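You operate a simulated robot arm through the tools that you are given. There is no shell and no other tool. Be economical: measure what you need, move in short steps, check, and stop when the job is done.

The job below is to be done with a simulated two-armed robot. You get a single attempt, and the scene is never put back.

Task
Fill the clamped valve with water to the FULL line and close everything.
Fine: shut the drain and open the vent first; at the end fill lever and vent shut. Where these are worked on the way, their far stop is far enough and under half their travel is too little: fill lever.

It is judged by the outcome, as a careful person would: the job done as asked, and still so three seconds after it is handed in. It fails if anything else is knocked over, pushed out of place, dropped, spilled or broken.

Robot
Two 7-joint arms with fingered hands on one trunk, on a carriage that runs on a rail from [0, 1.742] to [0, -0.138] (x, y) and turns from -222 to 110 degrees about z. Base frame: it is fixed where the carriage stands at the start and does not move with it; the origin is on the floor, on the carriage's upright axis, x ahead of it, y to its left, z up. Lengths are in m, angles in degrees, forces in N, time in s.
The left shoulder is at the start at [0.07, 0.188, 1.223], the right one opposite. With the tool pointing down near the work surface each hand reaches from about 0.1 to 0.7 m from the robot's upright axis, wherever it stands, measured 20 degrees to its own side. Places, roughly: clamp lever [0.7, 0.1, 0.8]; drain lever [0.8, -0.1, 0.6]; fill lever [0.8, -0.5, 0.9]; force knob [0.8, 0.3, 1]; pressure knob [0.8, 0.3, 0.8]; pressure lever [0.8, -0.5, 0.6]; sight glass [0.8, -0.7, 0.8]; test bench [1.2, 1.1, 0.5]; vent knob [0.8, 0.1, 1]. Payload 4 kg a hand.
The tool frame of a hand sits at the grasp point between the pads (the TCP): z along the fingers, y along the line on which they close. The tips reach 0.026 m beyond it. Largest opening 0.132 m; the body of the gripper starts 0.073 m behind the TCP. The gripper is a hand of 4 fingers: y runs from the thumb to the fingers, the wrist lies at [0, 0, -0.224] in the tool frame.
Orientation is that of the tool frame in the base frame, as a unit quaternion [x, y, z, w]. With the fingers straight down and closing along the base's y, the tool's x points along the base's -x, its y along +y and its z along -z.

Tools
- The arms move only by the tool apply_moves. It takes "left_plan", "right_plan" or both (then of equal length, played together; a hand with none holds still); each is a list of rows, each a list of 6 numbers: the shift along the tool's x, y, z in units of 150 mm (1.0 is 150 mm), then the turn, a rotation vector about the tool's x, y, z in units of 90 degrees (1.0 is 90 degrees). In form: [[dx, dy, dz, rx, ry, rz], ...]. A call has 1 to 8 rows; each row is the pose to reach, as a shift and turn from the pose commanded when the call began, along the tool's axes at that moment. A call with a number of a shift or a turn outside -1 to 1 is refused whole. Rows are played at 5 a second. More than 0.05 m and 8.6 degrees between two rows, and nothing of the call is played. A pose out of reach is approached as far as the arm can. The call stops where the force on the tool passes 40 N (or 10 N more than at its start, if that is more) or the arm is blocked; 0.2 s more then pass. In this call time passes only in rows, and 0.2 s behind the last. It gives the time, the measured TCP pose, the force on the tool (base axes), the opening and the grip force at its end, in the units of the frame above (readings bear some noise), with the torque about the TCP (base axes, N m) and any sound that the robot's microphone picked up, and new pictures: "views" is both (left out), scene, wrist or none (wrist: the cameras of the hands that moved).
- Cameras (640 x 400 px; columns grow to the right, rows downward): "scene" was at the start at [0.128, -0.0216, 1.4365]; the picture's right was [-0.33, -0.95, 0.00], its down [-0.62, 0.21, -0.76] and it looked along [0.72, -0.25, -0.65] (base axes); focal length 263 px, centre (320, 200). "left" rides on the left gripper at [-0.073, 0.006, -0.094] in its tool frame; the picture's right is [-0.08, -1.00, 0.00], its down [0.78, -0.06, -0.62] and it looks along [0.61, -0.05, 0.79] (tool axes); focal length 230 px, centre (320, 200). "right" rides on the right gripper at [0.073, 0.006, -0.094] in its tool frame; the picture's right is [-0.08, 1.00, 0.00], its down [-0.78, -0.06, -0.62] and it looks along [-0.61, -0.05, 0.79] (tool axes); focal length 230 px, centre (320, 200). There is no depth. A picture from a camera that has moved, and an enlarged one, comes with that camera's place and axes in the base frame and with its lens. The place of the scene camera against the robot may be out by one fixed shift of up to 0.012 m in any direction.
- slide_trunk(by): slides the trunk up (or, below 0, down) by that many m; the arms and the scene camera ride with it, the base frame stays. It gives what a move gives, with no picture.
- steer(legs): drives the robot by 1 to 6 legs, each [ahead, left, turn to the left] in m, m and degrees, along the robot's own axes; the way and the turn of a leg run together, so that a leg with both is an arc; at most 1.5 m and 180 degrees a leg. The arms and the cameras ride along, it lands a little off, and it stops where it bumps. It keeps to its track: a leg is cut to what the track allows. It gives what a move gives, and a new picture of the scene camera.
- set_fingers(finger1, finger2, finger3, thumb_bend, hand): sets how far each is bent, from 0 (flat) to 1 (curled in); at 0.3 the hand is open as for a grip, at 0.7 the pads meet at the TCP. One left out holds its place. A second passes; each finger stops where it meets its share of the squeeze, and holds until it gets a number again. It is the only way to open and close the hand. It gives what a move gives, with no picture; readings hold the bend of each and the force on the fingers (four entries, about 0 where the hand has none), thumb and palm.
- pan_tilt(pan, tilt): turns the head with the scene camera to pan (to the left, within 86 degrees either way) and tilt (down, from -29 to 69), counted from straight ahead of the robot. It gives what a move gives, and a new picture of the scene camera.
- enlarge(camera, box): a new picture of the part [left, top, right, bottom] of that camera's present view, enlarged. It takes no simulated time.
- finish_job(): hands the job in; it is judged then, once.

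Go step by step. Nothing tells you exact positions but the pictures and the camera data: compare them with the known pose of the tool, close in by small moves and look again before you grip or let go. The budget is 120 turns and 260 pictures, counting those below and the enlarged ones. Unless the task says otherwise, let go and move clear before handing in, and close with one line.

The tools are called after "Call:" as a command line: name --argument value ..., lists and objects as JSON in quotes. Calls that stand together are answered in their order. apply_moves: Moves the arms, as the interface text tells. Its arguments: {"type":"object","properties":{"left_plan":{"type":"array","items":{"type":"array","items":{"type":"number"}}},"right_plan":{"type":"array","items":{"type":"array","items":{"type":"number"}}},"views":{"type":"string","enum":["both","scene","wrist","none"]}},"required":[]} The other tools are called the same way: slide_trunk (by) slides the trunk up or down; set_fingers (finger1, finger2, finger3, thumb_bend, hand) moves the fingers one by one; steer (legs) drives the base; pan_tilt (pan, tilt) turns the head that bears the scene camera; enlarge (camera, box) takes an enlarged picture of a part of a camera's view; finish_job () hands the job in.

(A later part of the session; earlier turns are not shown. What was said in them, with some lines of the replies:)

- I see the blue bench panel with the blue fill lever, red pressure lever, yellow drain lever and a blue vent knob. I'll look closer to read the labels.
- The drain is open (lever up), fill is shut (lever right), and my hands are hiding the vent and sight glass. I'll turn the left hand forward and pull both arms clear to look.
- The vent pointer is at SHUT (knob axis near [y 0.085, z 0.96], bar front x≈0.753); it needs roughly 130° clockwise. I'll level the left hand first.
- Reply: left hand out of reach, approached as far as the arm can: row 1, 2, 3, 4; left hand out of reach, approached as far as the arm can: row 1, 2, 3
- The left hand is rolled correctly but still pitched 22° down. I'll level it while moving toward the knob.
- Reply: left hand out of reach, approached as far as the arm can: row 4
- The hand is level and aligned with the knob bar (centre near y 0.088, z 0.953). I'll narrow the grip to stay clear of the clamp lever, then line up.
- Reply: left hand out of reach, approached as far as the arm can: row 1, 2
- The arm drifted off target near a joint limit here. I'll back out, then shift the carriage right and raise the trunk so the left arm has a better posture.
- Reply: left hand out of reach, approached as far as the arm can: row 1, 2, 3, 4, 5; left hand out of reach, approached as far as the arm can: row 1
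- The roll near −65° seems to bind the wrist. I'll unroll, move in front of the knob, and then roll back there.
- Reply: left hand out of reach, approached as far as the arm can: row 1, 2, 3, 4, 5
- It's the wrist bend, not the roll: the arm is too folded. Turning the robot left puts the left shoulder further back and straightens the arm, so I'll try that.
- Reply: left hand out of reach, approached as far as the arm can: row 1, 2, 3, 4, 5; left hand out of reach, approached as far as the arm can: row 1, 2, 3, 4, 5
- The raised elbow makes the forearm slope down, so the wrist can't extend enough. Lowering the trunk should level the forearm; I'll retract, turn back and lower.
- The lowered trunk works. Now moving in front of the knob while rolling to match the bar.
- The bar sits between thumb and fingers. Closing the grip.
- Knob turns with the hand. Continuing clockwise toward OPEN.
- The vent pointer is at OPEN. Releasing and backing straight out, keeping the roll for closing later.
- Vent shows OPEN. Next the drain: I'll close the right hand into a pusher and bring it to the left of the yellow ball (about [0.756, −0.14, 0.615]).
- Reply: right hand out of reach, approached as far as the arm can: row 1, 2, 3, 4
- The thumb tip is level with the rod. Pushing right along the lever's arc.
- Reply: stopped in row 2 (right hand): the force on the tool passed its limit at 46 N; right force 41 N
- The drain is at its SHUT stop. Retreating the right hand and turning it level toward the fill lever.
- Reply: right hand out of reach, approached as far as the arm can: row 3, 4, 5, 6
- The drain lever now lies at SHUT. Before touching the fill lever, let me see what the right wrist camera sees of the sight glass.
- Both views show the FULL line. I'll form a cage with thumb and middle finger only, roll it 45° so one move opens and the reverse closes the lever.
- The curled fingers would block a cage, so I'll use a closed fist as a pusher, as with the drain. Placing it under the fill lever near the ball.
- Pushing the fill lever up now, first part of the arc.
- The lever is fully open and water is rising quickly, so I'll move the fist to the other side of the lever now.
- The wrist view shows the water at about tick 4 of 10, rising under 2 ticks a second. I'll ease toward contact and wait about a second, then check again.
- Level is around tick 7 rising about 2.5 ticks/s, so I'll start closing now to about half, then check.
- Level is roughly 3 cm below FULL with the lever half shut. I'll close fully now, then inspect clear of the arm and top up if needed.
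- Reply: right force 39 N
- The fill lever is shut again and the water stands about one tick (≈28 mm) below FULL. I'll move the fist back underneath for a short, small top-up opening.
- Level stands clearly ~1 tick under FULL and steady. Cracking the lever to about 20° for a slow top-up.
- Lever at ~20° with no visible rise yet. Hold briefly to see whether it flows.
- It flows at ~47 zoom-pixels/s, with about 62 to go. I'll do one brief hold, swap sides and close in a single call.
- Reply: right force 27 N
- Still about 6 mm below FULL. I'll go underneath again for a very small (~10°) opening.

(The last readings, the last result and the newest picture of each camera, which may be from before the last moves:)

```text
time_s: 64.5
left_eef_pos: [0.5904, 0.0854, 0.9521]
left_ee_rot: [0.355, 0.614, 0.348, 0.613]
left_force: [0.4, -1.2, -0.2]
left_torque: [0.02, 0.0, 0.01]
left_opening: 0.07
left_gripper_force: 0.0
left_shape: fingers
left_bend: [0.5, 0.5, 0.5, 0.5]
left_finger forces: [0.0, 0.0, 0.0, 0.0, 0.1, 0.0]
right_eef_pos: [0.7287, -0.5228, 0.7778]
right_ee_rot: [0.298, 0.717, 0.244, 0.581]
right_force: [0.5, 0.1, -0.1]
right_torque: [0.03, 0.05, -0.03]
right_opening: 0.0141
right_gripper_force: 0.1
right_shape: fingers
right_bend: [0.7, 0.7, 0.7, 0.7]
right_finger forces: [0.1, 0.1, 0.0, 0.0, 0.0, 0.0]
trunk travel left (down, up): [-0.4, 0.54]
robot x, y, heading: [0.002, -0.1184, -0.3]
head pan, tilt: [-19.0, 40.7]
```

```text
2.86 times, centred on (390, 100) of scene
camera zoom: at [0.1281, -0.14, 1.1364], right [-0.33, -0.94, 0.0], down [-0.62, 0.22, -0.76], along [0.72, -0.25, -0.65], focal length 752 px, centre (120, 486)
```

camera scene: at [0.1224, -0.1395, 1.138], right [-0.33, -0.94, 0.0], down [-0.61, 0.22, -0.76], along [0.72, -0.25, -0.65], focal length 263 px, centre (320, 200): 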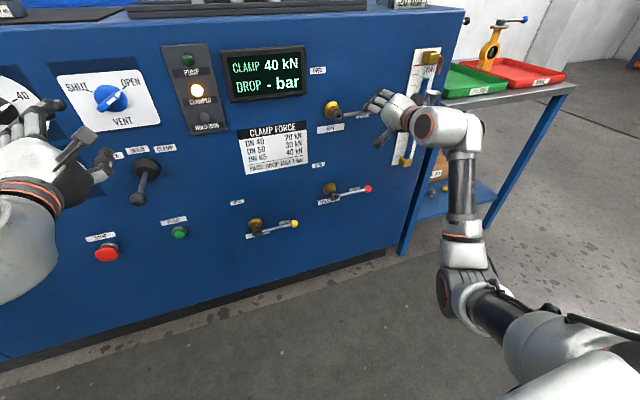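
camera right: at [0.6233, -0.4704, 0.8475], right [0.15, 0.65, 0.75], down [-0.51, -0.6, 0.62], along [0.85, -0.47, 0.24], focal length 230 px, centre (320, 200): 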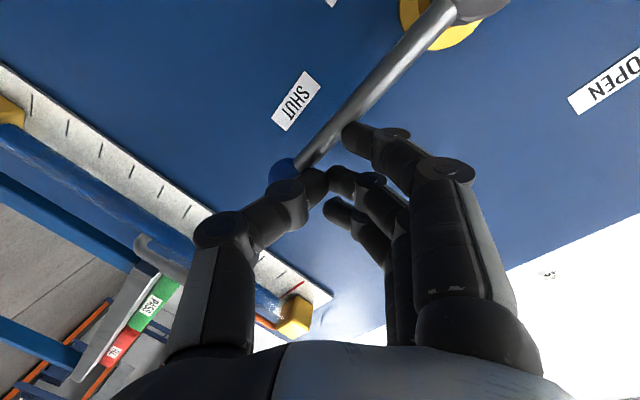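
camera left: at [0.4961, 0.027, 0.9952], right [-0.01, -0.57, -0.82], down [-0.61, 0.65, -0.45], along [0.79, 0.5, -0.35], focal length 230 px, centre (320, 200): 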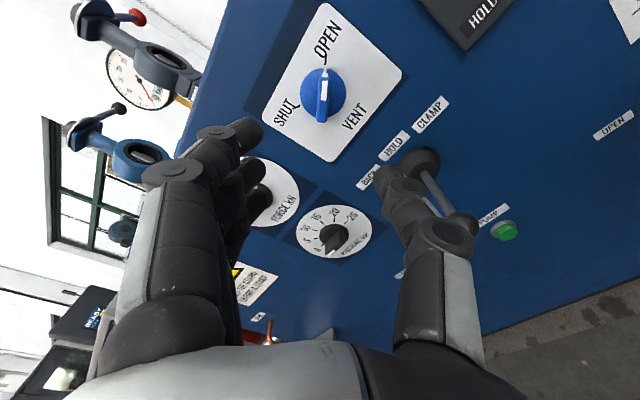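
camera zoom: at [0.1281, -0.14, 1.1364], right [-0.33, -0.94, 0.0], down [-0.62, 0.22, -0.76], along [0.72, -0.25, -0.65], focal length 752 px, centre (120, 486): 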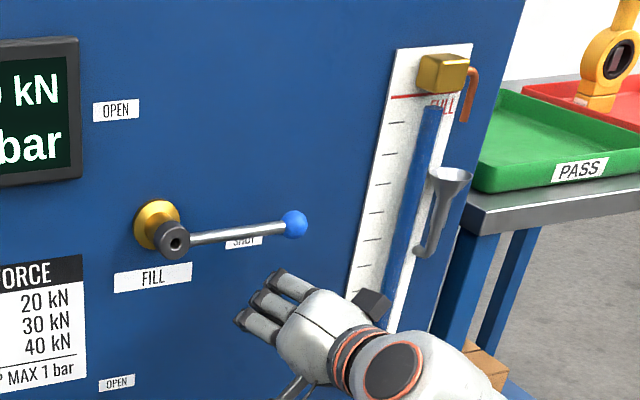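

Call:
apply_moves --right_plan '[[-0.226, 0.153, -0.056, 0, 0, 0], [-0.162, 0.118, -0.355, 0, 0, 0], [-0.321, 0.374, -0.417, 0, 0, 0], [-0.494, 0.615, -0.479, 0, 0, 0], [-0.563, 0.683, -0.185, 0, 0, 0], [-0.399, 0.431, -0.123, 0, 0, 0]]' --views "wrist"

Call:
enlarge --camera "scene" --box '[405, 40, 445, 90]'

Call:
enlarge --camera "right" --box '[240, 250, 340, 350]'

```text
time_s: 65.9
left_eef_pos: [0.5876, 0.0858, 0.9549]
left_ee_rot: [0.354, 0.612, 0.349, 0.615]
left_force: [0.2, -0.3, 0.0]
left_torque: [0.01, 0.03, 0.01]
left_opening: 0.0702
left_gripper_force: 0.1
left_shape: fingers
left_bend: [0.5, 0.5, 0.5, 0.5]
left_finger forces: [0.1, 0.0, 0.0, 0.1, 0.1, 0.0]
right_eef_pos: [0.7238, -0.5231, 0.8755]
right_ee_rot: [0.297, 0.712, 0.244, 0.587]
right_force: [-3.5, -8.1, 24.8]
right_torque: [0.5, -0.66, -0.18]
right_opening: 0.0192
right_gripper_force: 14.1
right_shape: fingers
right_bend: [0.62, 0.69, 0.7, 0.73]
right_finger forces: [18.1, 0.0, 0.0, 0.0, 10.5, 0.1]
trunk travel left (down, up): [-0.4, 0.54]
robot x, y, heading: [0.0022, -0.1177, -0.3]
head pan, tilt: [-19.0, 40.7]
camera right: at [0.6236, -0.4689, 0.8476], right [0.15, 0.65, 0.75], down [-0.51, -0.6, 0.62], along [0.85, -0.47, 0.24], focal length 230 px, centre (320, 200)
```

right: 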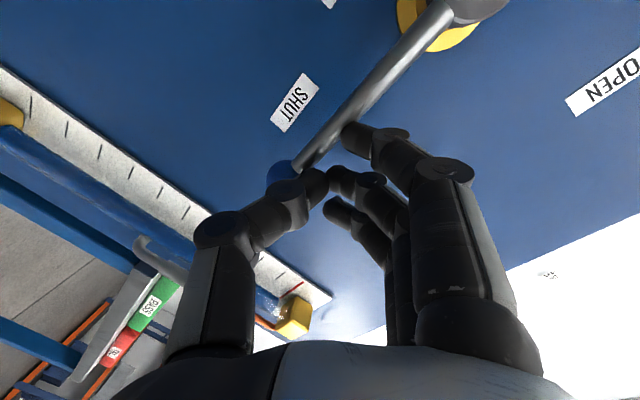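

```text
8.00 times, centred on (425, 65) of scene
camera zoom: at [0.1239, -0.1401, 1.1378], right [-0.33, -0.94, 0.0], down [-0.61, 0.22, -0.76], along [0.72, -0.25, -0.65], focal length 2104 px, centre (-520, 1280)
```

zoom: 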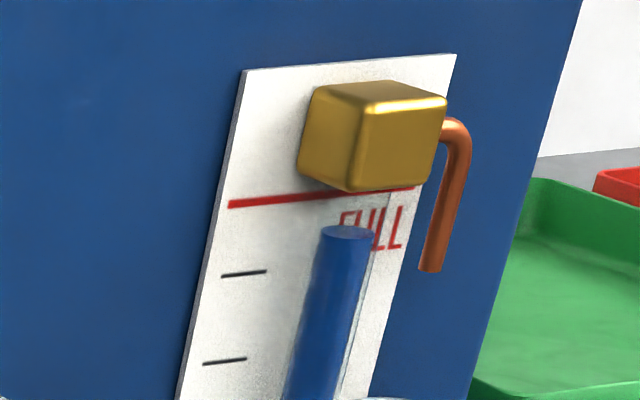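

```text
4.00 times, centred on (290, 300) of right
camera zoom: at [0.6236, -0.4689, 0.8476], right [0.15, 0.65, 0.75], down [-0.51, -0.6, 0.62], along [0.85, -0.47, 0.24], focal length 920 px, centre (440, -200)
```

zoom: 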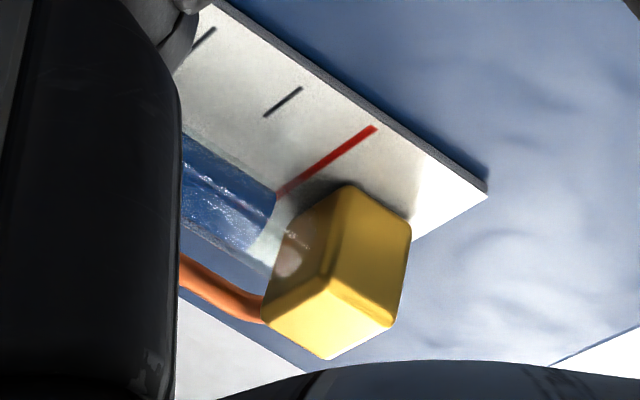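

That tiny crack gave no flow. I'll go under again and open slightly more (~11–12°) with a quicker swap.

Call:
apply_moves --right_plan '[[-0.082, 0.083, -0.093, 0, 0, 0], [0.045, -0.044, -0.3, 0, 0, 0], [0.256, -0.257, -0.237, 0, 0, 0], [0.458, -0.461, -0.177, 0, 0, 0], [0.413, -0.417, 0.123, 0, 0, 0]]' --views "none"

Call:
apply_moves --right_plan '[[-0.253, 0.181, -0.065, 0, 0, 0], [-0.26, 0.217, -0.344, 0, 0, 0], [-0.395, 0.449, -0.399, 0, 0, 0], [-0.551, 0.671, -0.263, 0, 0, 0], [-0.399, 0.431, -0.123, 0, 0, 0]]' --views "wrist"

Call:
enlarge --camera "scene" --box '[405, 40, 445, 90]'

```text
time_s: 67.1
left_eef_pos: [0.5893, 0.086, 0.952]
left_ee_rot: [0.355, 0.614, 0.348, 0.613]
left_force: [-0.4, -0.2, 0.4]
left_torque: [-0.02, 0.05, -0.03]
left_opening: 0.07
left_gripper_force: 0.1
left_shape: fingers
left_bend: [0.5, 0.5, 0.5, 0.5]
left_finger forces: [0.0, 0.0, 0.0, 0.1, 0.0, 0.0]
right_eef_pos: [0.7294, -0.5225, 0.7772]
right_ee_rot: [0.298, 0.717, 0.244, 0.581]
right_force: [0.3, -0.5, 0.1]
right_torque: [-0.01, -0.03, -0.02]
right_opening: 0.0139
right_gripper_force: 0.0
right_shape: fingers
right_bend: [0.7, 0.7, 0.7, 0.7]
right_finger forces: [0.0, 0.0, 0.0, 0.1, 0.1, 0.0]
trunk travel left (down, up): [-0.4, 0.54]
robot x, y, heading: [0.0013, -0.1171, -0.1]
head pan, tilt: [-19.0, 40.7]
```

```text
time_s: 68.3
left_eef_pos: [0.5885, 0.0853, 0.9555]
left_ee_rot: [0.354, 0.612, 0.348, 0.615]
left_force: [0.0, 0.1, -0.5]
left_torque: [-0.02, 0.0, -0.02]
left_opening: 0.07
left_gripper_force: 0.0
left_shape: fingers
left_bend: [0.5, 0.5, 0.5, 0.5]
left_finger forces: [0.0, 0.1, 0.0, 0.0, 0.1, 0.0]
right_eef_pos: [0.7248, -0.5212, 0.8757]
right_ee_rot: [0.296, 0.712, 0.243, 0.588]
right_force: [-3.8, -6.3, 26.3]
right_torque: [0.45, -0.61, -0.16]
right_opening: 0.0197
right_gripper_force: 15.1
right_shape: fingers
right_bend: [0.63, 0.69, 0.7, 0.73]
right_finger forces: [17.7, 0.0, 0.0, 0.0, 11.4, 0.1]
trunk travel left (down, up): [-0.4, 0.54]
robot x, y, heading: [0.002, -0.12, -0.4]
head pan, tilt: [-19.0, 40.7]
camera right: at [0.624, -0.466, 0.8476], right [0.15, 0.65, 0.75], down [-0.51, -0.6, 0.62], along [0.85, -0.47, 0.24], focal length 230 px, centre (320, 200)
```

right: 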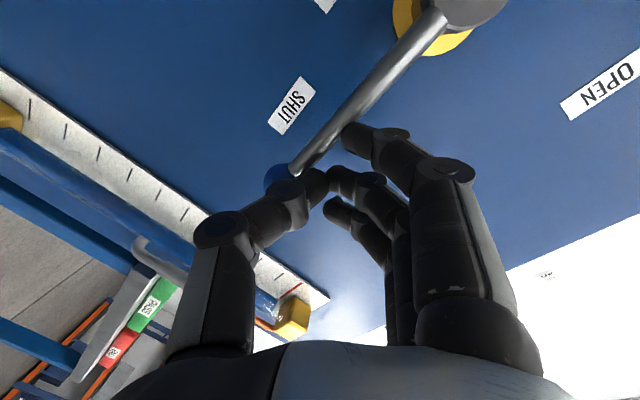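

```text
8.00 times, centred on (425, 65) of scene
camera zoom: at [0.1237, -0.1397, 1.1378], right [-0.33, -0.94, 0.0], down [-0.61, 0.22, -0.76], along [0.72, -0.25, -0.65], focal length 2104 px, centre (-520, 1280)
```

zoom: 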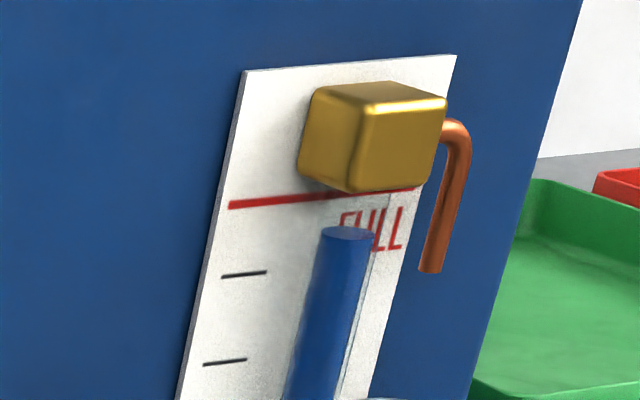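

Call:
apply_moves --right_plan '[[-0.082, 0.083, -0.093, 0, 0, 0], [0.045, -0.044, -0.3, 0, 0, 0], [0.256, -0.257, -0.237, 0, 0, 0], [0.458, -0.461, -0.177, 0, 0, 0], [0.413, -0.417, 0.123, 0, 0, 0]]' --views "none"

Call:
apply_moves --right_plan '[[-0.093, 0.019, -0.017, 0, 0, 0], [-0.304, 0.204, -0.076, 0, 0, 0], [-0.26, 0.217, -0.344, 0, 0, 0], [-0.395, 0.449, -0.399, 0, 0, 0], [-0.551, 0.671, -0.263, 0, 0, 0], [-0.399, 0.431, -0.123, 0, 0, 0]]' --views "wrist"

Call:
enlarge --camera "scene" --box '[405, 40, 445, 90]'

```text
time_s: 69.5
left_eef_pos: [0.5902, 0.0848, 0.9516]
left_ee_rot: [0.354, 0.614, 0.348, 0.613]
left_force: [-0.3, 0.0, -0.5]
left_torque: [-0.02, 0.03, 0.0]
left_opening: 0.07
left_gripper_force: 0.1
left_shape: fingers
left_bend: [0.5, 0.5, 0.5, 0.5]
left_finger forces: [0.0, 0.1, 0.1, 0.0, 0.1, 0.1]
right_eef_pos: [0.7299, -0.5191, 0.7778]
right_ee_rot: [0.298, 0.717, 0.244, 0.581]
right_force: [0.3, 0.2, 0.0]
right_torque: [0.03, 0.0, 0.02]
right_opening: 0.0137
right_gripper_force: 0.2
right_shape: fingers
right_bend: [0.7, 0.7, 0.7, 0.7]
right_finger forces: [0.0, 0.0, 0.0, 0.0, 0.1, 0.0]
trunk travel left (down, up): [-0.4, 0.54]
robot x, y, heading: [0.0007, -0.1189, -0.5]
head pan, tilt: [-19.0, 40.7]
```

```text
time_s: 70.9
left_eef_pos: [0.5869, 0.0874, 0.9547]
left_ee_rot: [0.354, 0.612, 0.348, 0.615]
left_force: [0.5, 0.2, 0.3]
left_torque: [-0.01, -0.01, 0.04]
left_opening: 0.0701
left_gripper_force: 0.1
left_shape: fingers
left_bend: [0.5, 0.5, 0.5, 0.5]
left_finger forces: [0.0, 0.0, 0.0, 0.1, 0.1, 0.0]
right_eef_pos: [0.7256, -0.5179, 0.8767]
right_ee_rot: [0.297, 0.713, 0.244, 0.587]
right_force: [-2.5, -6.0, 22.3]
right_torque: [0.37, -0.52, -0.15]
right_opening: 0.0189
right_gripper_force: 13.6
right_shape: fingers
right_bend: [0.64, 0.69, 0.7, 0.73]
right_finger forces: [16.4, 0.0, 0.0, 0.1, 10.4, 0.0]
trunk travel left (down, up): [-0.4, 0.54]
robot x, y, heading: [0.0027, -0.1203, -0.4]
head pan, tilt: [-19.0, 40.7]
camera right: at [0.6245, -0.4625, 0.8486], right [0.15, 0.65, 0.75], down [-0.51, -0.6, 0.62], along [0.85, -0.47, 0.24], focal length 230 px, centre (320, 200)
```

right: 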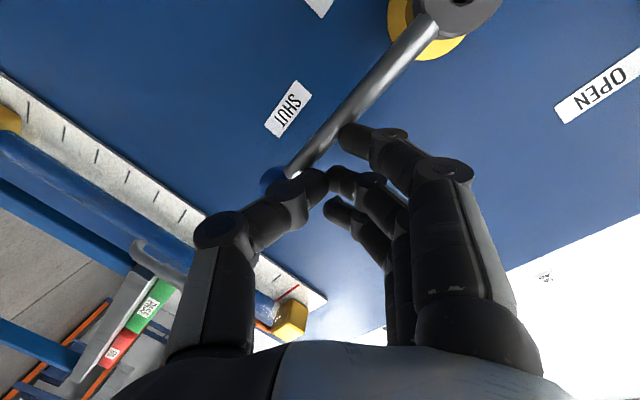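

```text
8.00 times, centred on (425, 65) of scene
camera zoom: at [0.1241, -0.1397, 1.1377], right [-0.33, -0.94, 0.0], down [-0.61, 0.22, -0.76], along [0.72, -0.25, -0.65], focal length 2104 px, centre (-520, 1280)
```

zoom: 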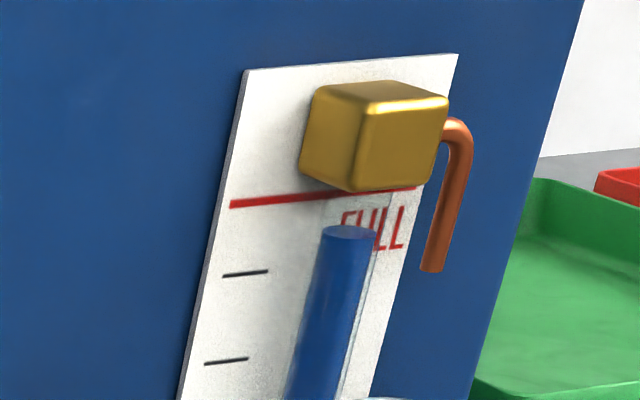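

Call:
apply_moves --right_plan '[[-0.082, 0.083, -0.093, 0, 0, 0], [0.045, -0.044, -0.3, 0, 0, 0], [0.256, -0.257, -0.237, 0, 0, 0], [0.458, -0.461, -0.177, 0, 0, 0], [0.413, -0.417, 0.123, 0, 0, 0]]' --views "none"

Call:
apply_moves --right_plan '[[-0.125, 0.013, -0.021, 0, 0, 0], [-0.342, 0.213, -0.083, 0, 0, 0], [-0.293, 0.203, -0.347, 0, 0, 0], [-0.429, 0.416, -0.399, 0, 0, 0], [-0.583, 0.639, -0.263, 0, 0, 0], [-0.431, 0.399, -0.123, 0, 0, 0]]' --views "wrist"

Call:
enlarge --camera "scene" --box '[405, 40, 445, 90]'

```text
time_s: 72.1
left_eef_pos: [0.59, 0.0859, 0.9524]
left_ee_rot: [0.355, 0.613, 0.348, 0.614]
left_force: [0.0, 1.0, -0.3]
left_torque: [0.03, -0.04, -0.03]
left_opening: 0.0704
left_gripper_force: 0.2
left_shape: fingers
left_bend: [0.5, 0.5, 0.5, 0.5]
left_finger forces: [0.0, 0.0, 0.1, 0.0, 0.0, 0.0]
right_eef_pos: [0.7284, -0.5155, 0.7769]
right_ee_rot: [0.297, 0.717, 0.243, 0.582]
right_force: [0.1, -0.2, 0.4]
right_torque: [-0.02, 0.01, 0.0]
right_opening: 0.0141
right_gripper_force: 0.2
right_shape: fingers
right_bend: [0.7, 0.7, 0.7, 0.7]
right_finger forces: [0.0, 0.0, 0.1, 0.1, 0.0, 0.0]
trunk travel left (down, up): [-0.4, 0.54]
robot x, y, heading: [0.0008, -0.1149, -0.8]
head pan, tilt: [-19.0, 40.7]
```

```text
time_s: 73.5
left_eef_pos: [0.587, 0.086, 0.9561]
left_ee_rot: [0.354, 0.612, 0.349, 0.615]
left_force: [-0.3, -0.6, -0.1]
left_torque: [0.02, 0.0, 0.01]
left_opening: 0.07
left_gripper_force: 0.1
left_shape: fingers
left_bend: [0.5, 0.5, 0.5, 0.5]
left_finger forces: [0.0, 0.1, 0.0, 0.0, 0.0, 0.0]
right_eef_pos: [0.7252, -0.5218, 0.8769]
right_ee_rot: [0.297, 0.712, 0.244, 0.587]
right_force: [-4.2, -6.0, 24.9]
right_torque: [0.47, -0.56, -0.08]
right_opening: 0.0186
right_gripper_force: 13.8
right_shape: fingers
right_bend: [0.64, 0.69, 0.7, 0.73]
right_finger forces: [17.1, 0.0, 0.0, 0.0, 12.0, 0.0]
trunk travel left (down, up): [-0.4, 0.54]
robot x, y, heading: [0.0021, -0.1168, -0.6]
head pan, tilt: [-19.0, 40.7]
camera right: at [0.6249, -0.4667, 0.8481], right [0.15, 0.65, 0.75], down [-0.51, -0.6, 0.62], along [0.85, -0.47, 0.24], focal length 230 px, centre (320, 200)
```

right: 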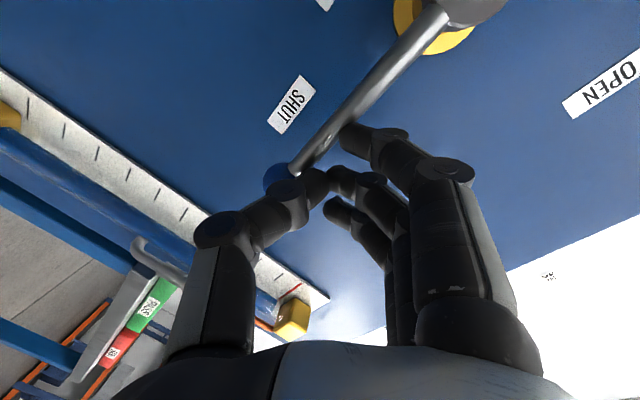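

```text
8.00 times, centred on (425, 65) of scene
camera zoom: at [0.1237, -0.1395, 1.1378], right [-0.33, -0.94, 0.0], down [-0.61, 0.22, -0.76], along [0.72, -0.25, -0.65], focal length 2104 px, centre (-520, 1280)
```

zoom: 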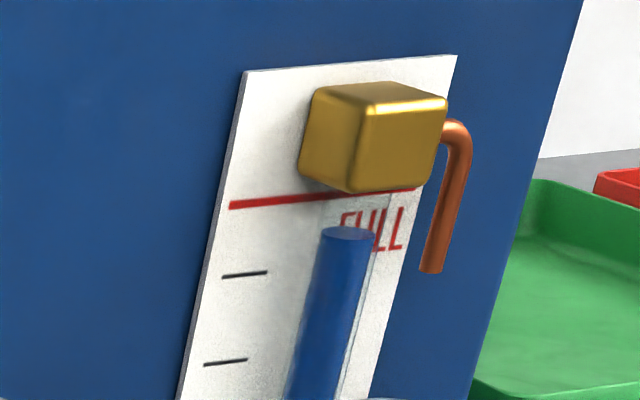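

No change again. I'll raise the lever in small increments and look, to find where flow starts.

Call:
apply_moves --right_plan '[[-0.082, 0.083, -0.093, 0, 0, 0], [0.045, -0.044, -0.3, 0, 0, 0], [0.256, -0.257, -0.237, 0, 0, 0], [0.42, -0.5, -0.177, 0, 0, 0], [0.37, -0.46, 0.123, 0, 0, 0]]' --views "none"

Call:
apply_moves --right_plan '[[-0.1, 0.06, -0.021, 0, 0, 0], [-0.31, 0.245, -0.083, 0, 0, 0]]' --views "none"

Call:
enlarge --camera "scene" --box '[310, 30, 470, 170]'

Call:
enlarge --camera "scene" --box '[405, 40, 445, 90]'

```text
time_s: 74.7
left_eef_pos: [0.5896, 0.0864, 0.9514]
left_ee_rot: [0.354, 0.614, 0.348, 0.614]
left_force: [0.4, 0.3, 0.3]
left_torque: [0.02, 0.02, -0.01]
left_opening: 0.0702
left_gripper_force: 0.1
left_shape: fingers
left_bend: [0.5, 0.5, 0.5, 0.5]
left_finger forces: [0.0, 0.1, 0.1, 0.0, 0.0, 0.0]
right_eef_pos: [0.7297, -0.529, 0.7783]
right_ee_rot: [0.298, 0.717, 0.243, 0.581]
right_force: [-0.5, 1.0, -0.6]
right_torque: [0.03, -0.04, 0.01]
right_opening: 0.014
right_gripper_force: 0.0
right_shape: fingers
right_bend: [0.7, 0.7, 0.7, 0.7]
right_finger forces: [0.0, 0.0, 0.0, 0.0, 0.0, 0.0]
trunk travel left (down, up): [-0.4, 0.54]
robot x, y, heading: [0.0064, -0.12, -0.6]
head pan, tilt: [-19.0, 40.7]
```

```text
time_s: 75.3
left_eef_pos: [0.5904, 0.085, 0.9525]
left_ee_rot: [0.354, 0.614, 0.348, 0.614]
left_force: [0.5, 0.2, -0.2]
left_torque: [0.0, 0.0, 0.0]
left_opening: 0.0699
left_gripper_force: 0.0
left_shape: fingers
left_bend: [0.5, 0.5, 0.5, 0.5]
left_finger forces: [0.0, 0.0, 0.1, 0.0, 0.0, 0.0]
right_eef_pos: [0.7292, -0.536, 0.8393]
right_ee_rot: [0.298, 0.717, 0.244, 0.582]
right_force: [-0.9, -0.2, -1.3]
right_torque: [-0.01, 0.0, -0.03]
right_opening: 0.0142
right_gripper_force: 0.9
right_shape: fingers
right_bend: [0.7, 0.7, 0.7, 0.7]
right_finger forces: [0.0, 0.1, 1.7, 0.1, 0.1, 0.0]
trunk travel left (down, up): [-0.4, 0.54]
robot x, y, heading: [0.0006, -0.1173, -0.7]
head pan, tilt: [-19.0, 40.7]
```

```text
2.86 times, centred on (390, 100) of scene
camera zoom: at [0.1275, -0.1401, 1.1365], right [-0.33, -0.94, 0.0], down [-0.61, 0.22, -0.76], along [0.72, -0.25, -0.65], focal length 752 px, centre (120, 486)
```

zoom: 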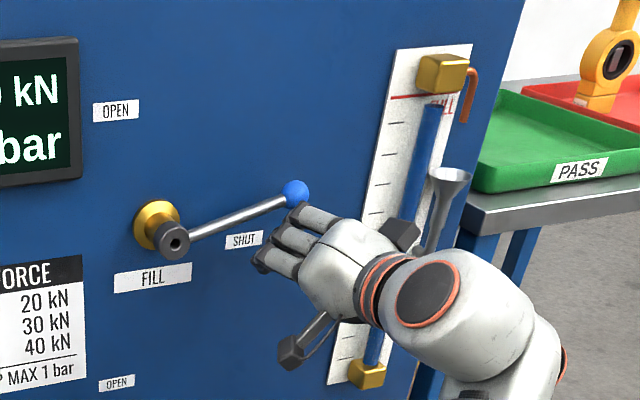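

```text
8.00 times, centred on (425, 65) of scene
camera zoom: at [0.1275, -0.1401, 1.1365], right [-0.33, -0.94, 0.0], down [-0.61, 0.22, -0.76], along [0.72, -0.25, -0.65], focal length 2104 px, centre (-520, 1280)
```

zoom: 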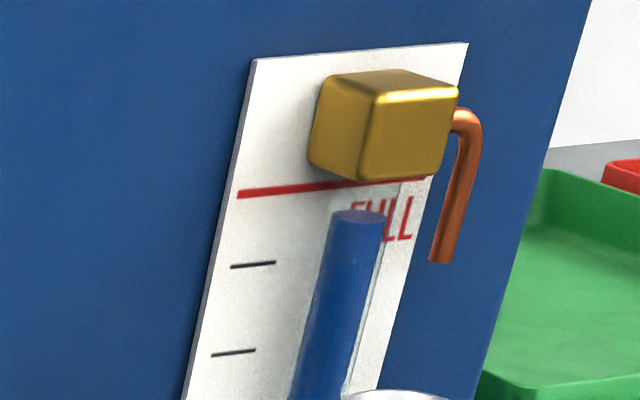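

Flow has just started (lever ≈18°), and with corrected perspective the level is ~6 mm below FULL. A quick swap and close should land about on the line.

Call:
apply_moves --right_plan '[[0.029, -0.029, -0.196, 0, 0, 0], [-0.157, 0.217, -0.295, 0, 0, 0], [-0.335, 0.453, -0.199, 0, 0, 0], [-0.173, 0.288, -0.069, 0, 0, 0], [-0.081, 0.177, -0.039, 0, 0, 0]]' --views "wrist"

Call:
enlarge --camera "scene" --box '[405, 40, 445, 90]'

Call:
enlarge --camera "right" --box '[240, 250, 340, 350]'

```text
time_s: 76.5
left_eef_pos: [0.588, 0.0873, 0.9562]
left_ee_rot: [0.354, 0.613, 0.348, 0.615]
left_force: [0.1, -0.2, 0.6]
left_torque: [0.01, -0.02, 0.01]
left_opening: 0.0698
left_gripper_force: 0.0
left_shape: fingers
left_bend: [0.5, 0.5, 0.5, 0.5]
left_finger forces: [0.0, 0.1, 0.1, 0.0, 0.1, 0.1]
right_eef_pos: [0.7243, -0.5276, 0.8753]
right_ee_rot: [0.295, 0.712, 0.244, 0.588]
right_force: [-5.5, -4.2, 28.2]
right_torque: [0.53, -0.65, -0.14]
right_opening: 0.019
right_gripper_force: 17.0
right_shape: fingers
right_bend: [0.63, 0.69, 0.7, 0.74]
right_finger forces: [21.6, 0.0, 0.0, 0.0, 11.4, 0.0]
trunk travel left (down, up): [-0.4, 0.54]
robot x, y, heading: [-0.0025, -0.1197, -0.5]
head pan, tilt: [-19.0, 40.7]
camera right: at [0.6241, -0.4727, 0.847], right [0.15, 0.65, 0.75], down [-0.51, -0.6, 0.62], along [0.85, -0.47, 0.24], focal length 230 px, centre (320, 200)
```

right: 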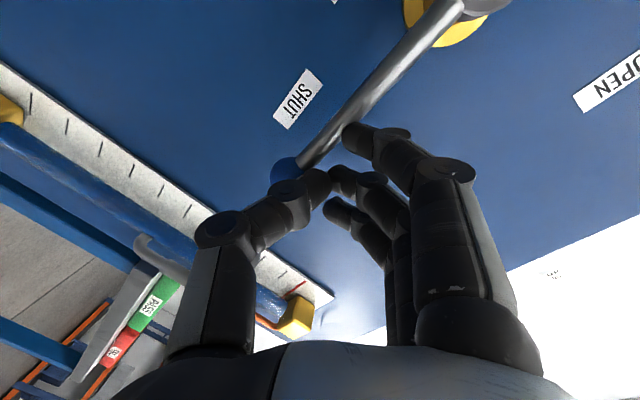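

```text
8.00 times, centred on (425, 65) of scene
camera zoom: at [0.1239, -0.1392, 1.1377], right [-0.33, -0.94, 0.0], down [-0.61, 0.22, -0.76], along [0.72, -0.25, -0.65], focal length 2104 px, centre (-520, 1280)
```

zoom: 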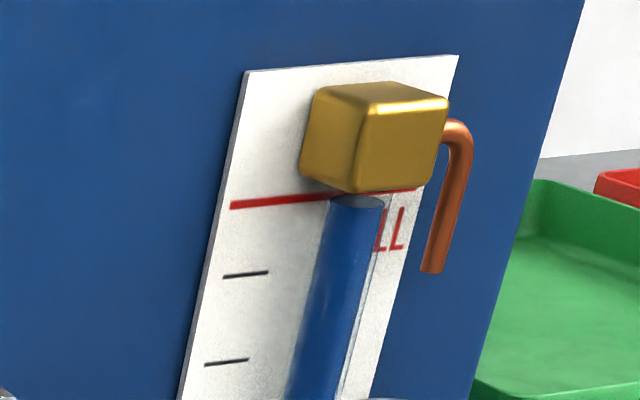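

```text
4.00 times, centred on (290, 300) of right
camera zoom: at [0.6241, -0.4727, 0.847], right [0.15, 0.65, 0.75], down [-0.51, -0.6, 0.62], along [0.85, -0.47, 0.24], focal length 920 px, centre (440, -200)
```

zoom: 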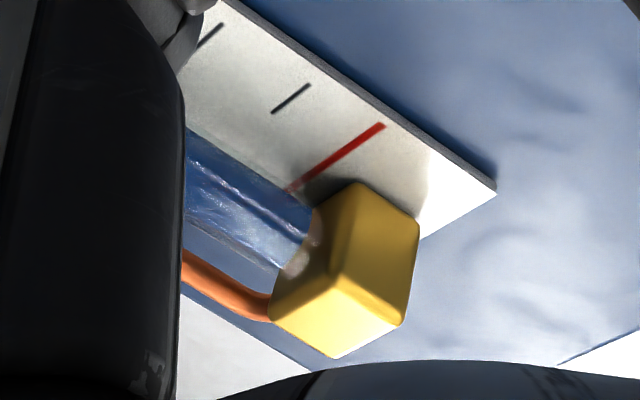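

The level now sits on the FULL line with the fill lever shut. Retracting the right hand, then the left goes back to the vent knob.

Call:
apply_moves --right_plan '[[-0.082, 0.083, -0.093, 0, 0, 0], [-0.04, 0.04, -0.35, 0, 0, 0], [-0.02, 0.02, -0.65, 0, 0, 0], [0, 0, -0.9, 0, 0, 0]]' --left_plan '[[0, 0, 0.25, 0, 0, 0], [0, 0, 0.5, 0, 0, 0], [0, 0, 0.7, 0, 0, 0], [0, 0, 0.7, 0, 0, 0]]' --views "both"

Call:
enlarge --camera "scene" --box '[310, 30, 470, 170]'

Call:
enlarge --camera "left" --box '[200, 60, 440, 260]'

```text
time_s: 77.5
left_eef_pos: [0.6948, 0.0848, 0.9534]
left_ee_rot: [0.354, 0.613, 0.349, 0.614]
left_force: [-0.3, -0.7, -0.9]
left_torque: [0.02, 0.03, -0.02]
left_opening: 0.07
left_gripper_force: 0.0
left_shape: fingers
left_bend: [0.5, 0.5, 0.5, 0.5]
left_finger forces: [0.0, 0.0, 0.1, 0.0, 0.0, 0.0]
right_eef_pos: [0.5951, -0.5246, 0.8958]
right_ee_rot: [0.298, 0.717, 0.243, 0.581]
right_force: [0.2, -0.5, 0.0]
right_torque: [0.01, -0.03, 0.0]
right_opening: 0.014
right_gripper_force: 0.1
right_shape: fingers
right_bend: [0.7, 0.7, 0.7, 0.7]
right_finger forces: [0.1, 0.0, 0.0, 0.0, 0.1, 0.1]
trunk travel left (down, up): [-0.4, 0.54]
robot x, y, heading: [0.0009, -0.118, -0.3]
head pan, tilt: [-19.0, 40.7]
camera scene: at [0.1274, -0.1402, 1.1366], right [-0.33, -0.94, 0.0], down [-0.61, 0.22, -0.76], along [0.72, -0.25, -0.65], focal length 263 px, centre (320, 200)
camera right: at [0.494, -0.4705, 0.8686], right [0.15, 0.65, 0.75], down [-0.5, -0.6, 0.62], along [0.85, -0.47, 0.23], focal length 230 px, centre (320, 200)
camera left: at [0.6014, 0.0255, 0.9951], right [-0.01, -0.57, -0.82], down [-0.61, 0.65, -0.45], along [0.79, 0.5, -0.36], focal length 230 px, centre (320, 200)
```

scene: 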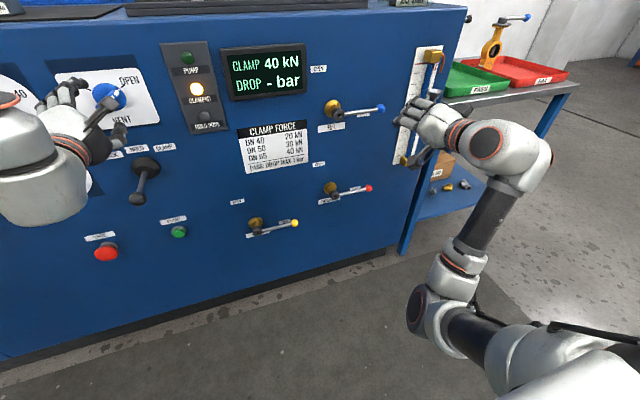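
right: 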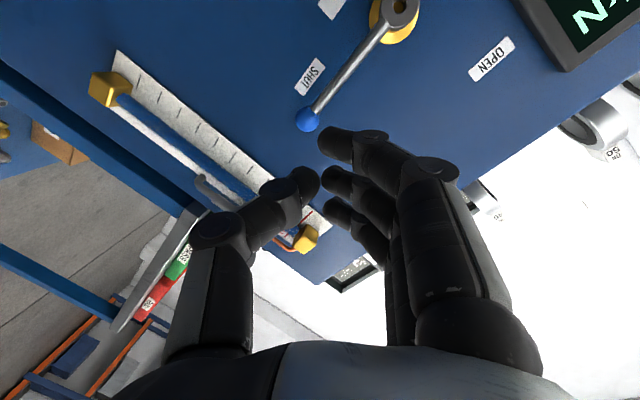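
left: 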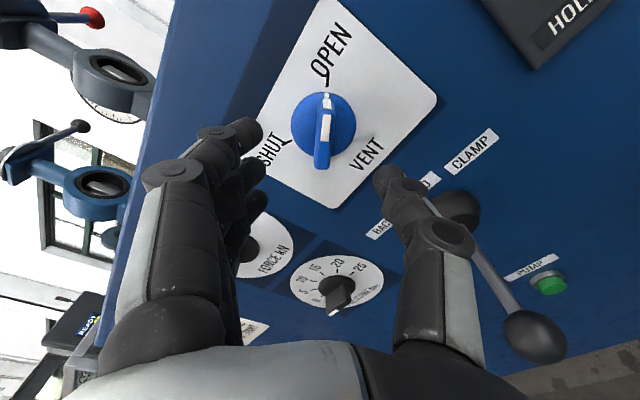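

```text
2.86 times, centred on (390, 100) of scene
camera zoom: at [0.1274, -0.1402, 1.1366], right [-0.33, -0.94, 0.0], down [-0.61, 0.22, -0.76], along [0.72, -0.25, -0.65], focal length 752 px, centre (120, 486)
```

zoom: 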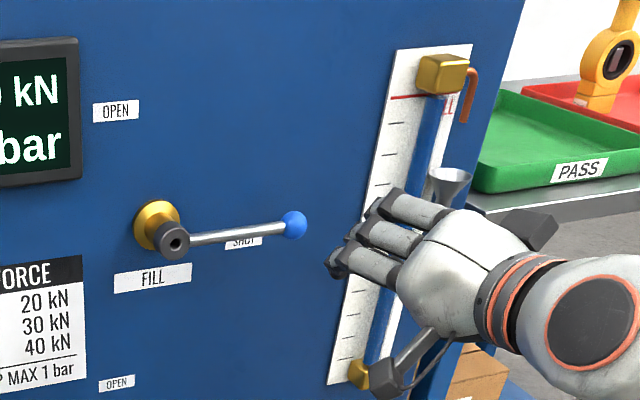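

```text
2.00 times, centred on (320, 160) of left
camera zoom: at [0.6014, 0.0255, 0.9951], right [-0.01, -0.57, -0.82], down [-0.61, 0.65, -0.45], along [0.79, 0.5, -0.36], focal length 460 px, centre (320, 280)
```

zoom: 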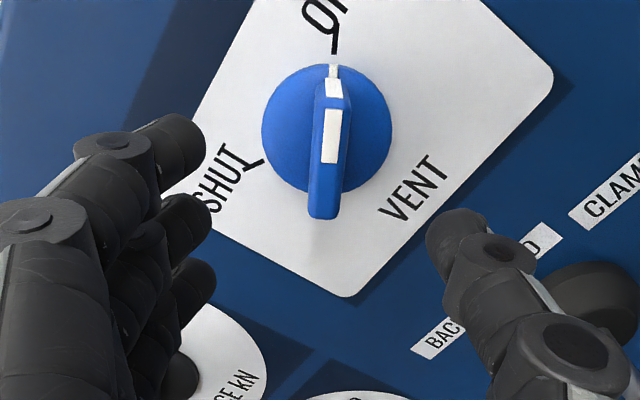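

Fill lever is shut, level steady. Now the left hand advances onto the vent knob and grips.

Call:
apply_moves --left_plan '[[0, 0, 0.15, 0, 0, 0], [0, 0, 0.3, 0, 0, 0]]' --views "none"

Call:
set_fingers --hand "left" --finger1 0.85 --finger2 0.85 --finger3 0.85 --thumb_bend 0.85

Call:
apply_moves --left_plan '[[0, 0, 0, 0, 0, -0.09], [0, 0, 0, 0, 0, -0.18], [0, 0, 0, 0, 0, -0.27], [0, 0, 0, 0, 0, -0.36]]' --views "wrist"

```text
time_s: 78.1
left_eef_pos: [0.7412, 0.0843, 0.9519]
left_ee_rot: [0.354, 0.614, 0.348, 0.614]
left_force: [0.5, -0.5, -0.5]
left_torque: [0.01, -0.04, 0.0]
left_opening: 0.0702
left_gripper_force: 0.0
left_shape: fingers
left_bend: [0.5, 0.5, 0.5, 0.5]
left_finger forces: [0.1, 0.0, 0.0, 0.0, 0.0, 0.0]
right_eef_pos: [0.5956, -0.526, 0.8965]
right_ee_rot: [0.299, 0.717, 0.243, 0.581]
right_force: [0.2, 0.3, 0.5]
right_torque: [-0.02, 0.01, 0.01]
right_opening: 0.0142
right_gripper_force: 0.1
right_shape: fingers
right_bend: [0.7, 0.7, 0.7, 0.7]
right_finger forces: [0.0, 0.1, 0.1, 0.0, 0.0, 0.0]
trunk travel left (down, up): [-0.4, 0.54]
robot x, y, heading: [0.0008, -0.123, -0.2]
head pan, tilt: [-19.0, 40.7]
```

```text
time_s: 79.1
left_eef_pos: [0.7397, 0.085, 0.9514]
left_ee_rot: [0.354, 0.614, 0.349, 0.614]
left_force: [-3.6, 3.4, 0.5]
left_torque: [0.0, 0.12, -0.06]
left_opening: 0.0121
left_gripper_force: 34.3
left_shape: fingers
left_bend: [0.73, 0.74, 0.73, 0.74]
left_finger forces: [7.8, 8.8, 7.9, 0.1, 43.8, 0.0]
right_eef_pos: [0.5948, -0.5244, 0.895]
right_ee_rot: [0.297, 0.717, 0.244, 0.582]
right_force: [-0.2, -0.3, 0.2]
right_torque: [-0.03, 0.02, 0.03]
right_opening: 0.0139
right_gripper_force: 0.1
right_shape: fingers
right_bend: [0.7, 0.7, 0.7, 0.7]
right_finger forces: [0.0, 0.0, 0.0, 0.0, 0.1, 0.0]
trunk travel left (down, up): [-0.4, 0.54]
robot x, y, heading: [-0.001, -0.118, -0.5]
head pan, tilt: [-19.0, 40.7]
```

```text
time_s: 80.1
left_eef_pos: [0.7399, 0.0852, 0.95]
left_ee_rot: [0.169, 0.689, 0.162, 0.686]
left_force: [-9.1, 5.7, -7.9]
left_torque: [0.08, 0.16, -0.06]
left_opening: 0.0119
left_gripper_force: 34.5
left_shape: fingers
left_bend: [0.73, 0.74, 0.73, 0.74]
left_finger forces: [9.2, 8.7, 7.3, 0.1, 44.0, 0.1]
right_eef_pos: [0.5964, -0.5242, 0.896]
right_ee_rot: [0.297, 0.717, 0.244, 0.582]
right_force: [-0.7, -0.4, -0.4]
right_torque: [-0.02, -0.01, 0.0]
right_opening: 0.0142
right_gripper_force: 0.0
right_shape: fingers
right_bend: [0.7, 0.7, 0.7, 0.7]
right_finger forces: [0.0, 0.0, 0.1, 0.0, 0.2, 0.1]
trunk travel left (down, up): [-0.4, 0.54]
robot x, y, heading: [0.0004, -0.1191, -0.3]
head pan, tilt: [-19.0, 40.7]
camera left: at [0.6469, 0.0583, 1.0187], right [-0.01, -0.92, -0.38], down [-0.62, 0.31, -0.72], along [0.79, 0.23, -0.57], focal length 230 px, centre (320, 200)
```

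left: 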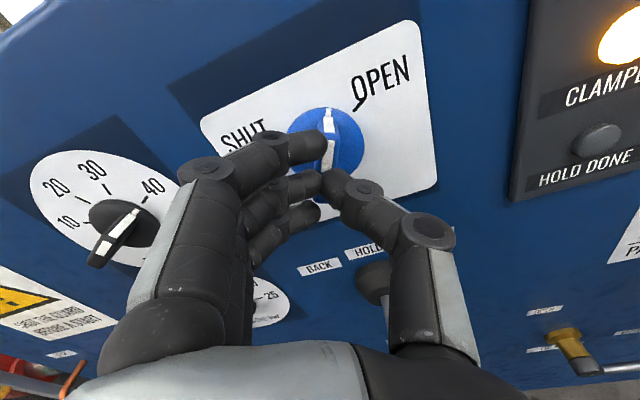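

The knob follows. Continue turning counter-clockwise to SHUT.

Call:
apply_moves --left_plan '[[0, 0, 0, 0, 0, -0.09], [0, 0, 0, 0, 0, -0.18], [0, 0, 0, 0, 0, -0.27], [0, 0, 0, 0, 0, -0.36], [0, 0, 0, 0, 0, -0.45], [0, 0, 0, 0, 0, -0.54], [0, 0, 0, 0, 0, -0.63], [0, 0, 0, 0, 0, -0.72]]' --views "none"

Call:
apply_moves --left_plan '[[0, 0, 0, 0, 0, -0.08], [0, 0, 0, 0, 0, -0.16], [0, 0, 0, 0, 0, -0.24], [0, 0, 0, 0, 0, -0.3]]' --views "wrist"

Call:
enlarge --camera "left" --box '[200, 20, 440, 220]'

```text
time_s: 82.0
left_eef_pos: [0.74, 0.0843, 0.9491]
left_ee_rot: [-0.226, 0.674, -0.228, 0.665]
left_force: [-2.9, 2.4, -4.7]
left_torque: [0.03, -0.01, 0.05]
left_opening: 0.0126
left_gripper_force: 28.6
left_shape: fingers
left_bend: [0.74, 0.74, 0.74, 0.75]
left_finger forces: [11.5, 9.1, 8.5, 0.0, 28.1, 0.1]
right_eef_pos: [0.5959, -0.5256, 0.8955]
right_ee_rot: [0.299, 0.717, 0.243, 0.581]
right_force: [-0.1, -1.5, -0.3]
right_torque: [-0.01, 0.0, -0.01]
right_opening: 0.0143
right_gripper_force: 0.0
right_shape: fingers
right_bend: [0.7, 0.7, 0.7, 0.7]
right_finger forces: [0.0, 0.0, 0.1, 0.0, 0.0, 0.1]
trunk travel left (down, up): [-0.4, 0.54]
robot x, y, heading: [0.0013, -0.1195, -0.4]
head pan, tilt: [-19.0, 40.7]
stopped in row 8 (left hand): the force on the tool passed its limit at 40 N (the readings are from after the stop); the commanded pose is now the measured one
```

```text
time_s: 83.0
left_eef_pos: [0.739, 0.0829, 0.9496]
left_ee_rot: [-0.377, 0.602, -0.379, 0.593]
left_force: [-9.0, 2.3, -9.1]
left_torque: [0.49, 0.28, -0.18]
left_opening: 0.012
left_gripper_force: 31.1
left_shape: fingers
left_bend: [0.74, 0.74, 0.74, 0.75]
left_finger forces: [7.3, 11.7, 15.9, 0.1, 28.5, 0.1]
right_eef_pos: [0.5966, -0.5254, 0.895]
right_ee_rot: [0.298, 0.717, 0.243, 0.582]
right_force: [0.0, 0.4, 0.8]
right_torque: [0.01, -0.01, 0.04]
right_opening: 0.0142
right_gripper_force: 0.0
right_shape: fingers
right_bend: [0.7, 0.7, 0.7, 0.7]
right_finger forces: [0.0, 0.1, 0.0, 0.0, 0.0, 0.1]
trunk travel left (down, up): [-0.4, 0.54]
robot x, y, heading: [-0.0037, -0.1173, -0.3]
head pan, tilt: [-19.0, 40.7]
camera left: at [0.6472, 0.153, 0.9766], right [0.01, -0.36, 0.93], down [-0.63, -0.73, -0.28], along [0.78, -0.58, -0.23], focal length 230 px, centre (320, 200)
```

left: 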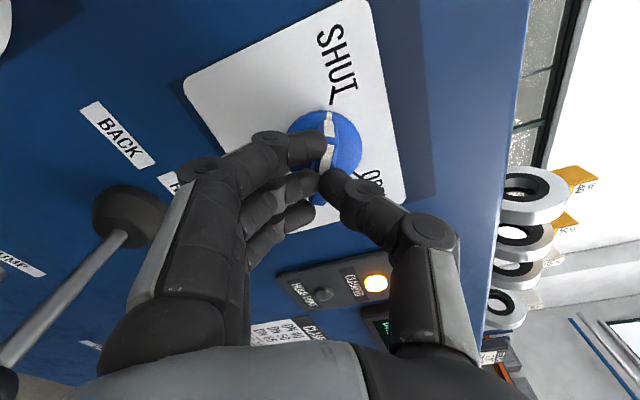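

```text
2.00 times, centred on (320, 120) of left
camera zoom: at [0.6472, 0.153, 0.9766], right [0.01, -0.36, 0.93], down [-0.63, -0.73, -0.28], along [0.78, -0.58, -0.23], focal length 460 px, centre (320, 360)
```

zoom: 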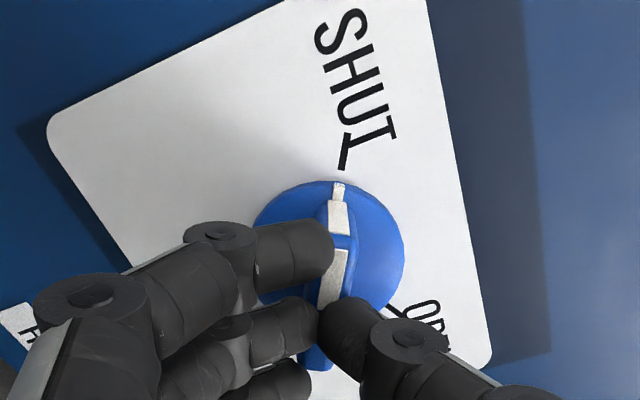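

The pointer is at the SHUT mark. A small nudge to seat it on the stop, then release and back off.

Call:
apply_moves --left_plan '[[0, 0, 0, 0, 0, -0.04], [0, 0, 0, 0, 0, -0.07]]' --views "none"

Call:
set_fingers --hand "left" --finger1 0.5 --finger2 0.5 --finger3 0.5 --thumb_bend 0.5

Call:
apply_moves --left_plan '[[0, 0, -0.25, 0, 0, 0], [0, 0, -0.5, 0, 0, 0], [0, 0, -0.75, 0, 0, 0], [0, 0, -1, 0, 0, 0]]' --right_plan '[[0, -0.1, -0.25, 0, 0, 0], [0.1, -0.2, -0.5, 0, 0, 0], [0.2, -0.3, -0.75, 0, 0, 0], [0.3, -0.4, -0.9, 0, 0, 0]]' --views "both"

Call:
enlarge --camera "left" --box '[250, 50, 370, 150]'

Call:
enlarge --camera "scene" --box '[405, 40, 445, 90]'

Call:
enlarge --camera "scene" --box '[220, 40, 460, 250]'

```text
time_s: 83.6
left_eef_pos: [0.7394, 0.083, 0.949]
left_ee_rot: [-0.409, 0.58, -0.411, 0.572]
left_force: [-16.3, 1.7, -10.1]
left_torque: [0.67, 0.37, -0.28]
left_opening: 0.0117
left_gripper_force: 36.6
left_shape: fingers
left_bend: [0.74, 0.73, 0.74, 0.74]
left_finger forces: [6.1, 12.0, 24.0, 0.0, 30.4, 0.0]
right_eef_pos: [0.595, -0.5242, 0.8955]
right_ee_rot: [0.298, 0.717, 0.242, 0.582]
right_force: [0.0, -0.5, 1.0]
right_torque: [-0.04, 0.01, -0.03]
right_opening: 0.0143
right_gripper_force: 0.0
right_shape: fingers
right_bend: [0.7, 0.7, 0.7, 0.7]
right_finger forces: [0.1, 0.0, 0.0, 0.1, 0.1, 0.1]
trunk travel left (down, up): [-0.4, 0.54]
robot x, y, heading: [0.0028, -0.1172, -0.2]
head pan, tilt: [-19.0, 40.7]
```

```text
time_s: 84.6
left_eef_pos: [0.7394, 0.0836, 0.9499]
left_ee_rot: [-0.408, 0.581, -0.41, 0.573]
left_force: [-0.3, -0.4, 0.0]
left_torque: [0.02, 0.01, -0.01]
left_opening: 0.0697
left_gripper_force: 0.2
left_shape: fingers
left_bend: [0.5, 0.5, 0.5, 0.5]
left_finger forces: [0.0, 0.0, 0.0, 0.0, 0.0, 0.0]
right_eef_pos: [0.5959, -0.5248, 0.8961]
right_ee_rot: [0.297, 0.717, 0.244, 0.582]
right_force: [1.3, -0.3, 0.1]
right_torque: [0.0, 0.03, 0.01]
right_opening: 0.0141
right_gripper_force: 0.1
right_shape: fingers
right_bend: [0.7, 0.7, 0.7, 0.7]
right_finger forces: [0.0, 0.1, 0.0, 0.0, 0.0, 0.0]
trunk travel left (down, up): [-0.4, 0.54]
robot x, y, heading: [0.0007, -0.1187, -0.5]
head pan, tilt: [-19.0, 40.7]
```

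```text
time_s: 85.6
left_eef_pos: [0.5869, 0.0838, 0.9515]
left_ee_rot: [-0.408, 0.581, -0.41, 0.573]
left_force: [-0.7, 0.2, -0.3]
left_torque: [0.03, 0.0, 0.01]
left_opening: 0.0704
left_gripper_force: 0.1
left_shape: fingers
left_bend: [0.5, 0.5, 0.5, 0.5]
left_finger forces: [0.0, 0.0, 0.1, 0.0, 0.0, 0.1]
right_eef_pos: [0.4561, -0.5365, 0.8552]
right_ee_rot: [0.298, 0.716, 0.245, 0.582]
right_force: [-0.2, 0.2, 0.6]
right_torque: [-0.01, 0.01, 0.02]
right_opening: 0.0141
right_gripper_force: 0.1
right_shape: fingers
right_bend: [0.7, 0.7, 0.7, 0.7]
right_finger forces: [0.1, 0.0, 0.1, 0.0, 0.0, 0.0]
right hand out of reach, approached as far as the arm can: row 4
trunk travel left (down, up): [-0.4, 0.54]
robot x, y, heading: [0.0029, -0.1177, -0.6]
head pan, tilt: [-19.0, 40.7]
camera scene: at [0.1266, -0.1421, 1.1368], right [-0.33, -0.94, 0.0], down [-0.61, 0.22, -0.76], along [0.72, -0.25, -0.65], focal length 263 px, centre (320, 200)
camera right: at [0.3547, -0.4827, 0.8287], right [0.15, 0.65, 0.75], down [-0.5, -0.6, 0.62], along [0.85, -0.47, 0.23], focal length 230 px, centre (320, 200)
camera left: at [0.4948, 0.1549, 0.9713], right [0.0, -0.26, 0.97], down [-0.62, -0.76, -0.2], along [0.78, -0.6, -0.16], focal length 230 px, centre (320, 200)
```

scene: 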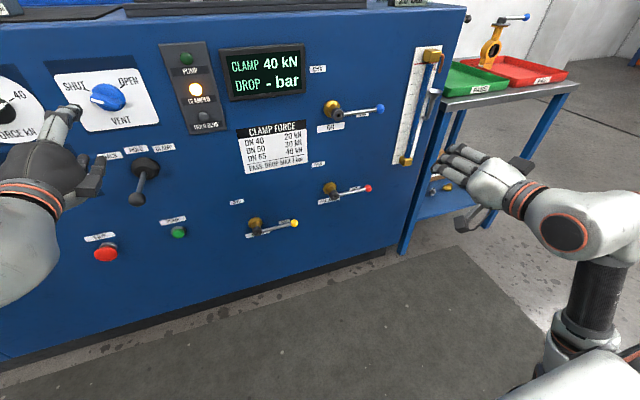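
right: 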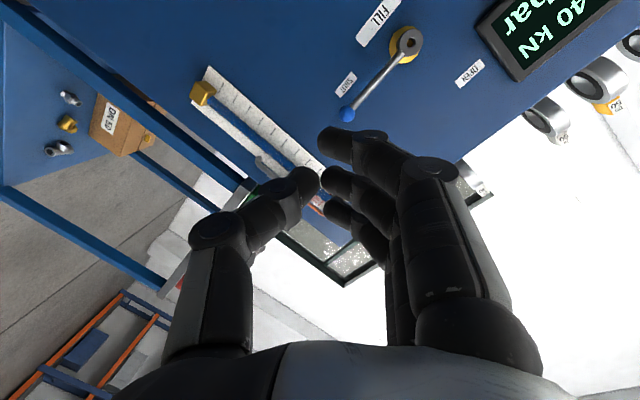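
left: 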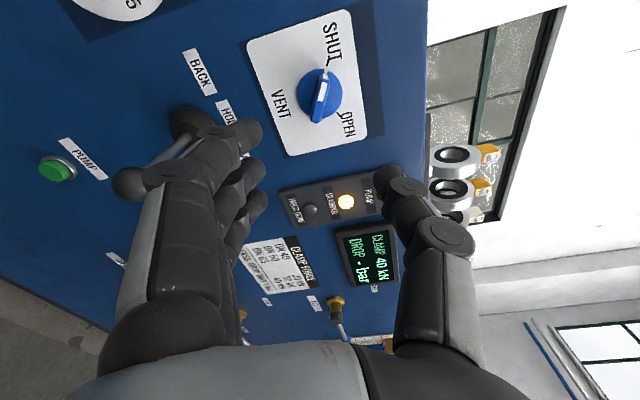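

```text
4.00 times, centred on (310, 100) of left
camera zoom: at [0.4948, 0.1549, 0.9713], right [0.0, -0.26, 0.97], down [-0.62, -0.76, -0.2], along [0.78, -0.6, -0.16], focal length 920 px, centre (360, 600)
```

zoom: 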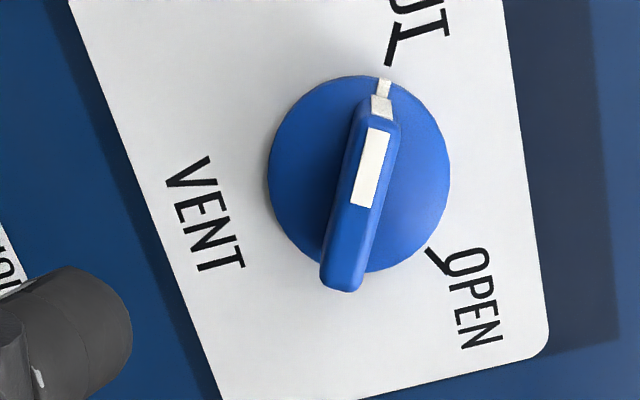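

```text
8.00 times, centred on (425, 65) of scene
camera zoom: at [0.1266, -0.1421, 1.1368], right [-0.33, -0.94, 0.0], down [-0.61, 0.22, -0.76], along [0.72, -0.25, -0.65], focal length 2104 px, centre (-520, 1280)
```

zoom: 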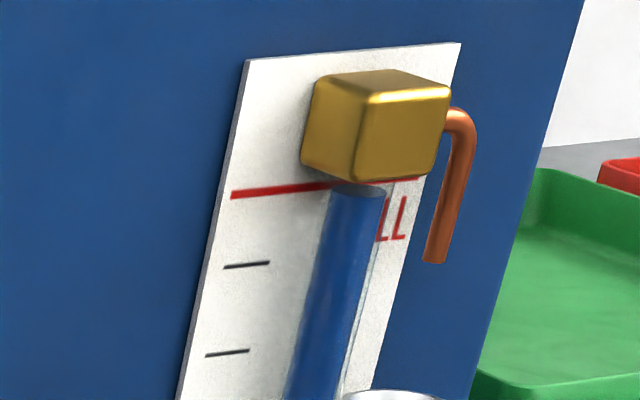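

```text
1.90 times, centred on (340, 145) of scene
camera zoom: at [0.1266, -0.1421, 1.1368], right [-0.33, -0.94, 0.0], down [-0.61, 0.22, -0.76], along [0.72, -0.25, -0.65], focal length 501 px, centre (282, 305)
```

zoom: 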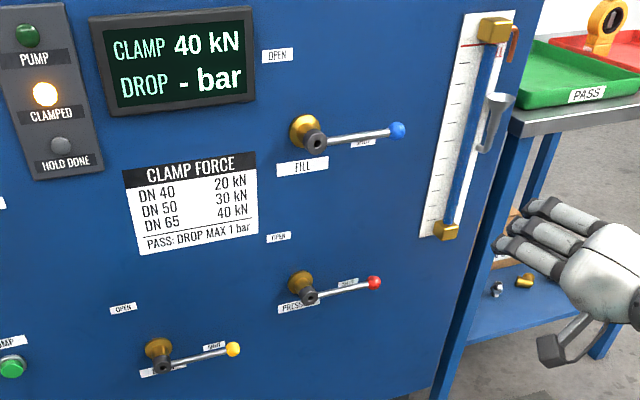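

The vent, fill and drain are all at SHUT, the water stands at the FULL line and is steady, and both hands are clear. Handing in.

Call:
finish_job

```text
The job is handed in.
```

The valve is filled to the FULL line, within about 1–2 mm as far as I can judge by eye. The drain, fill lever and vent are all shut, and nothing was spilled or knocked.
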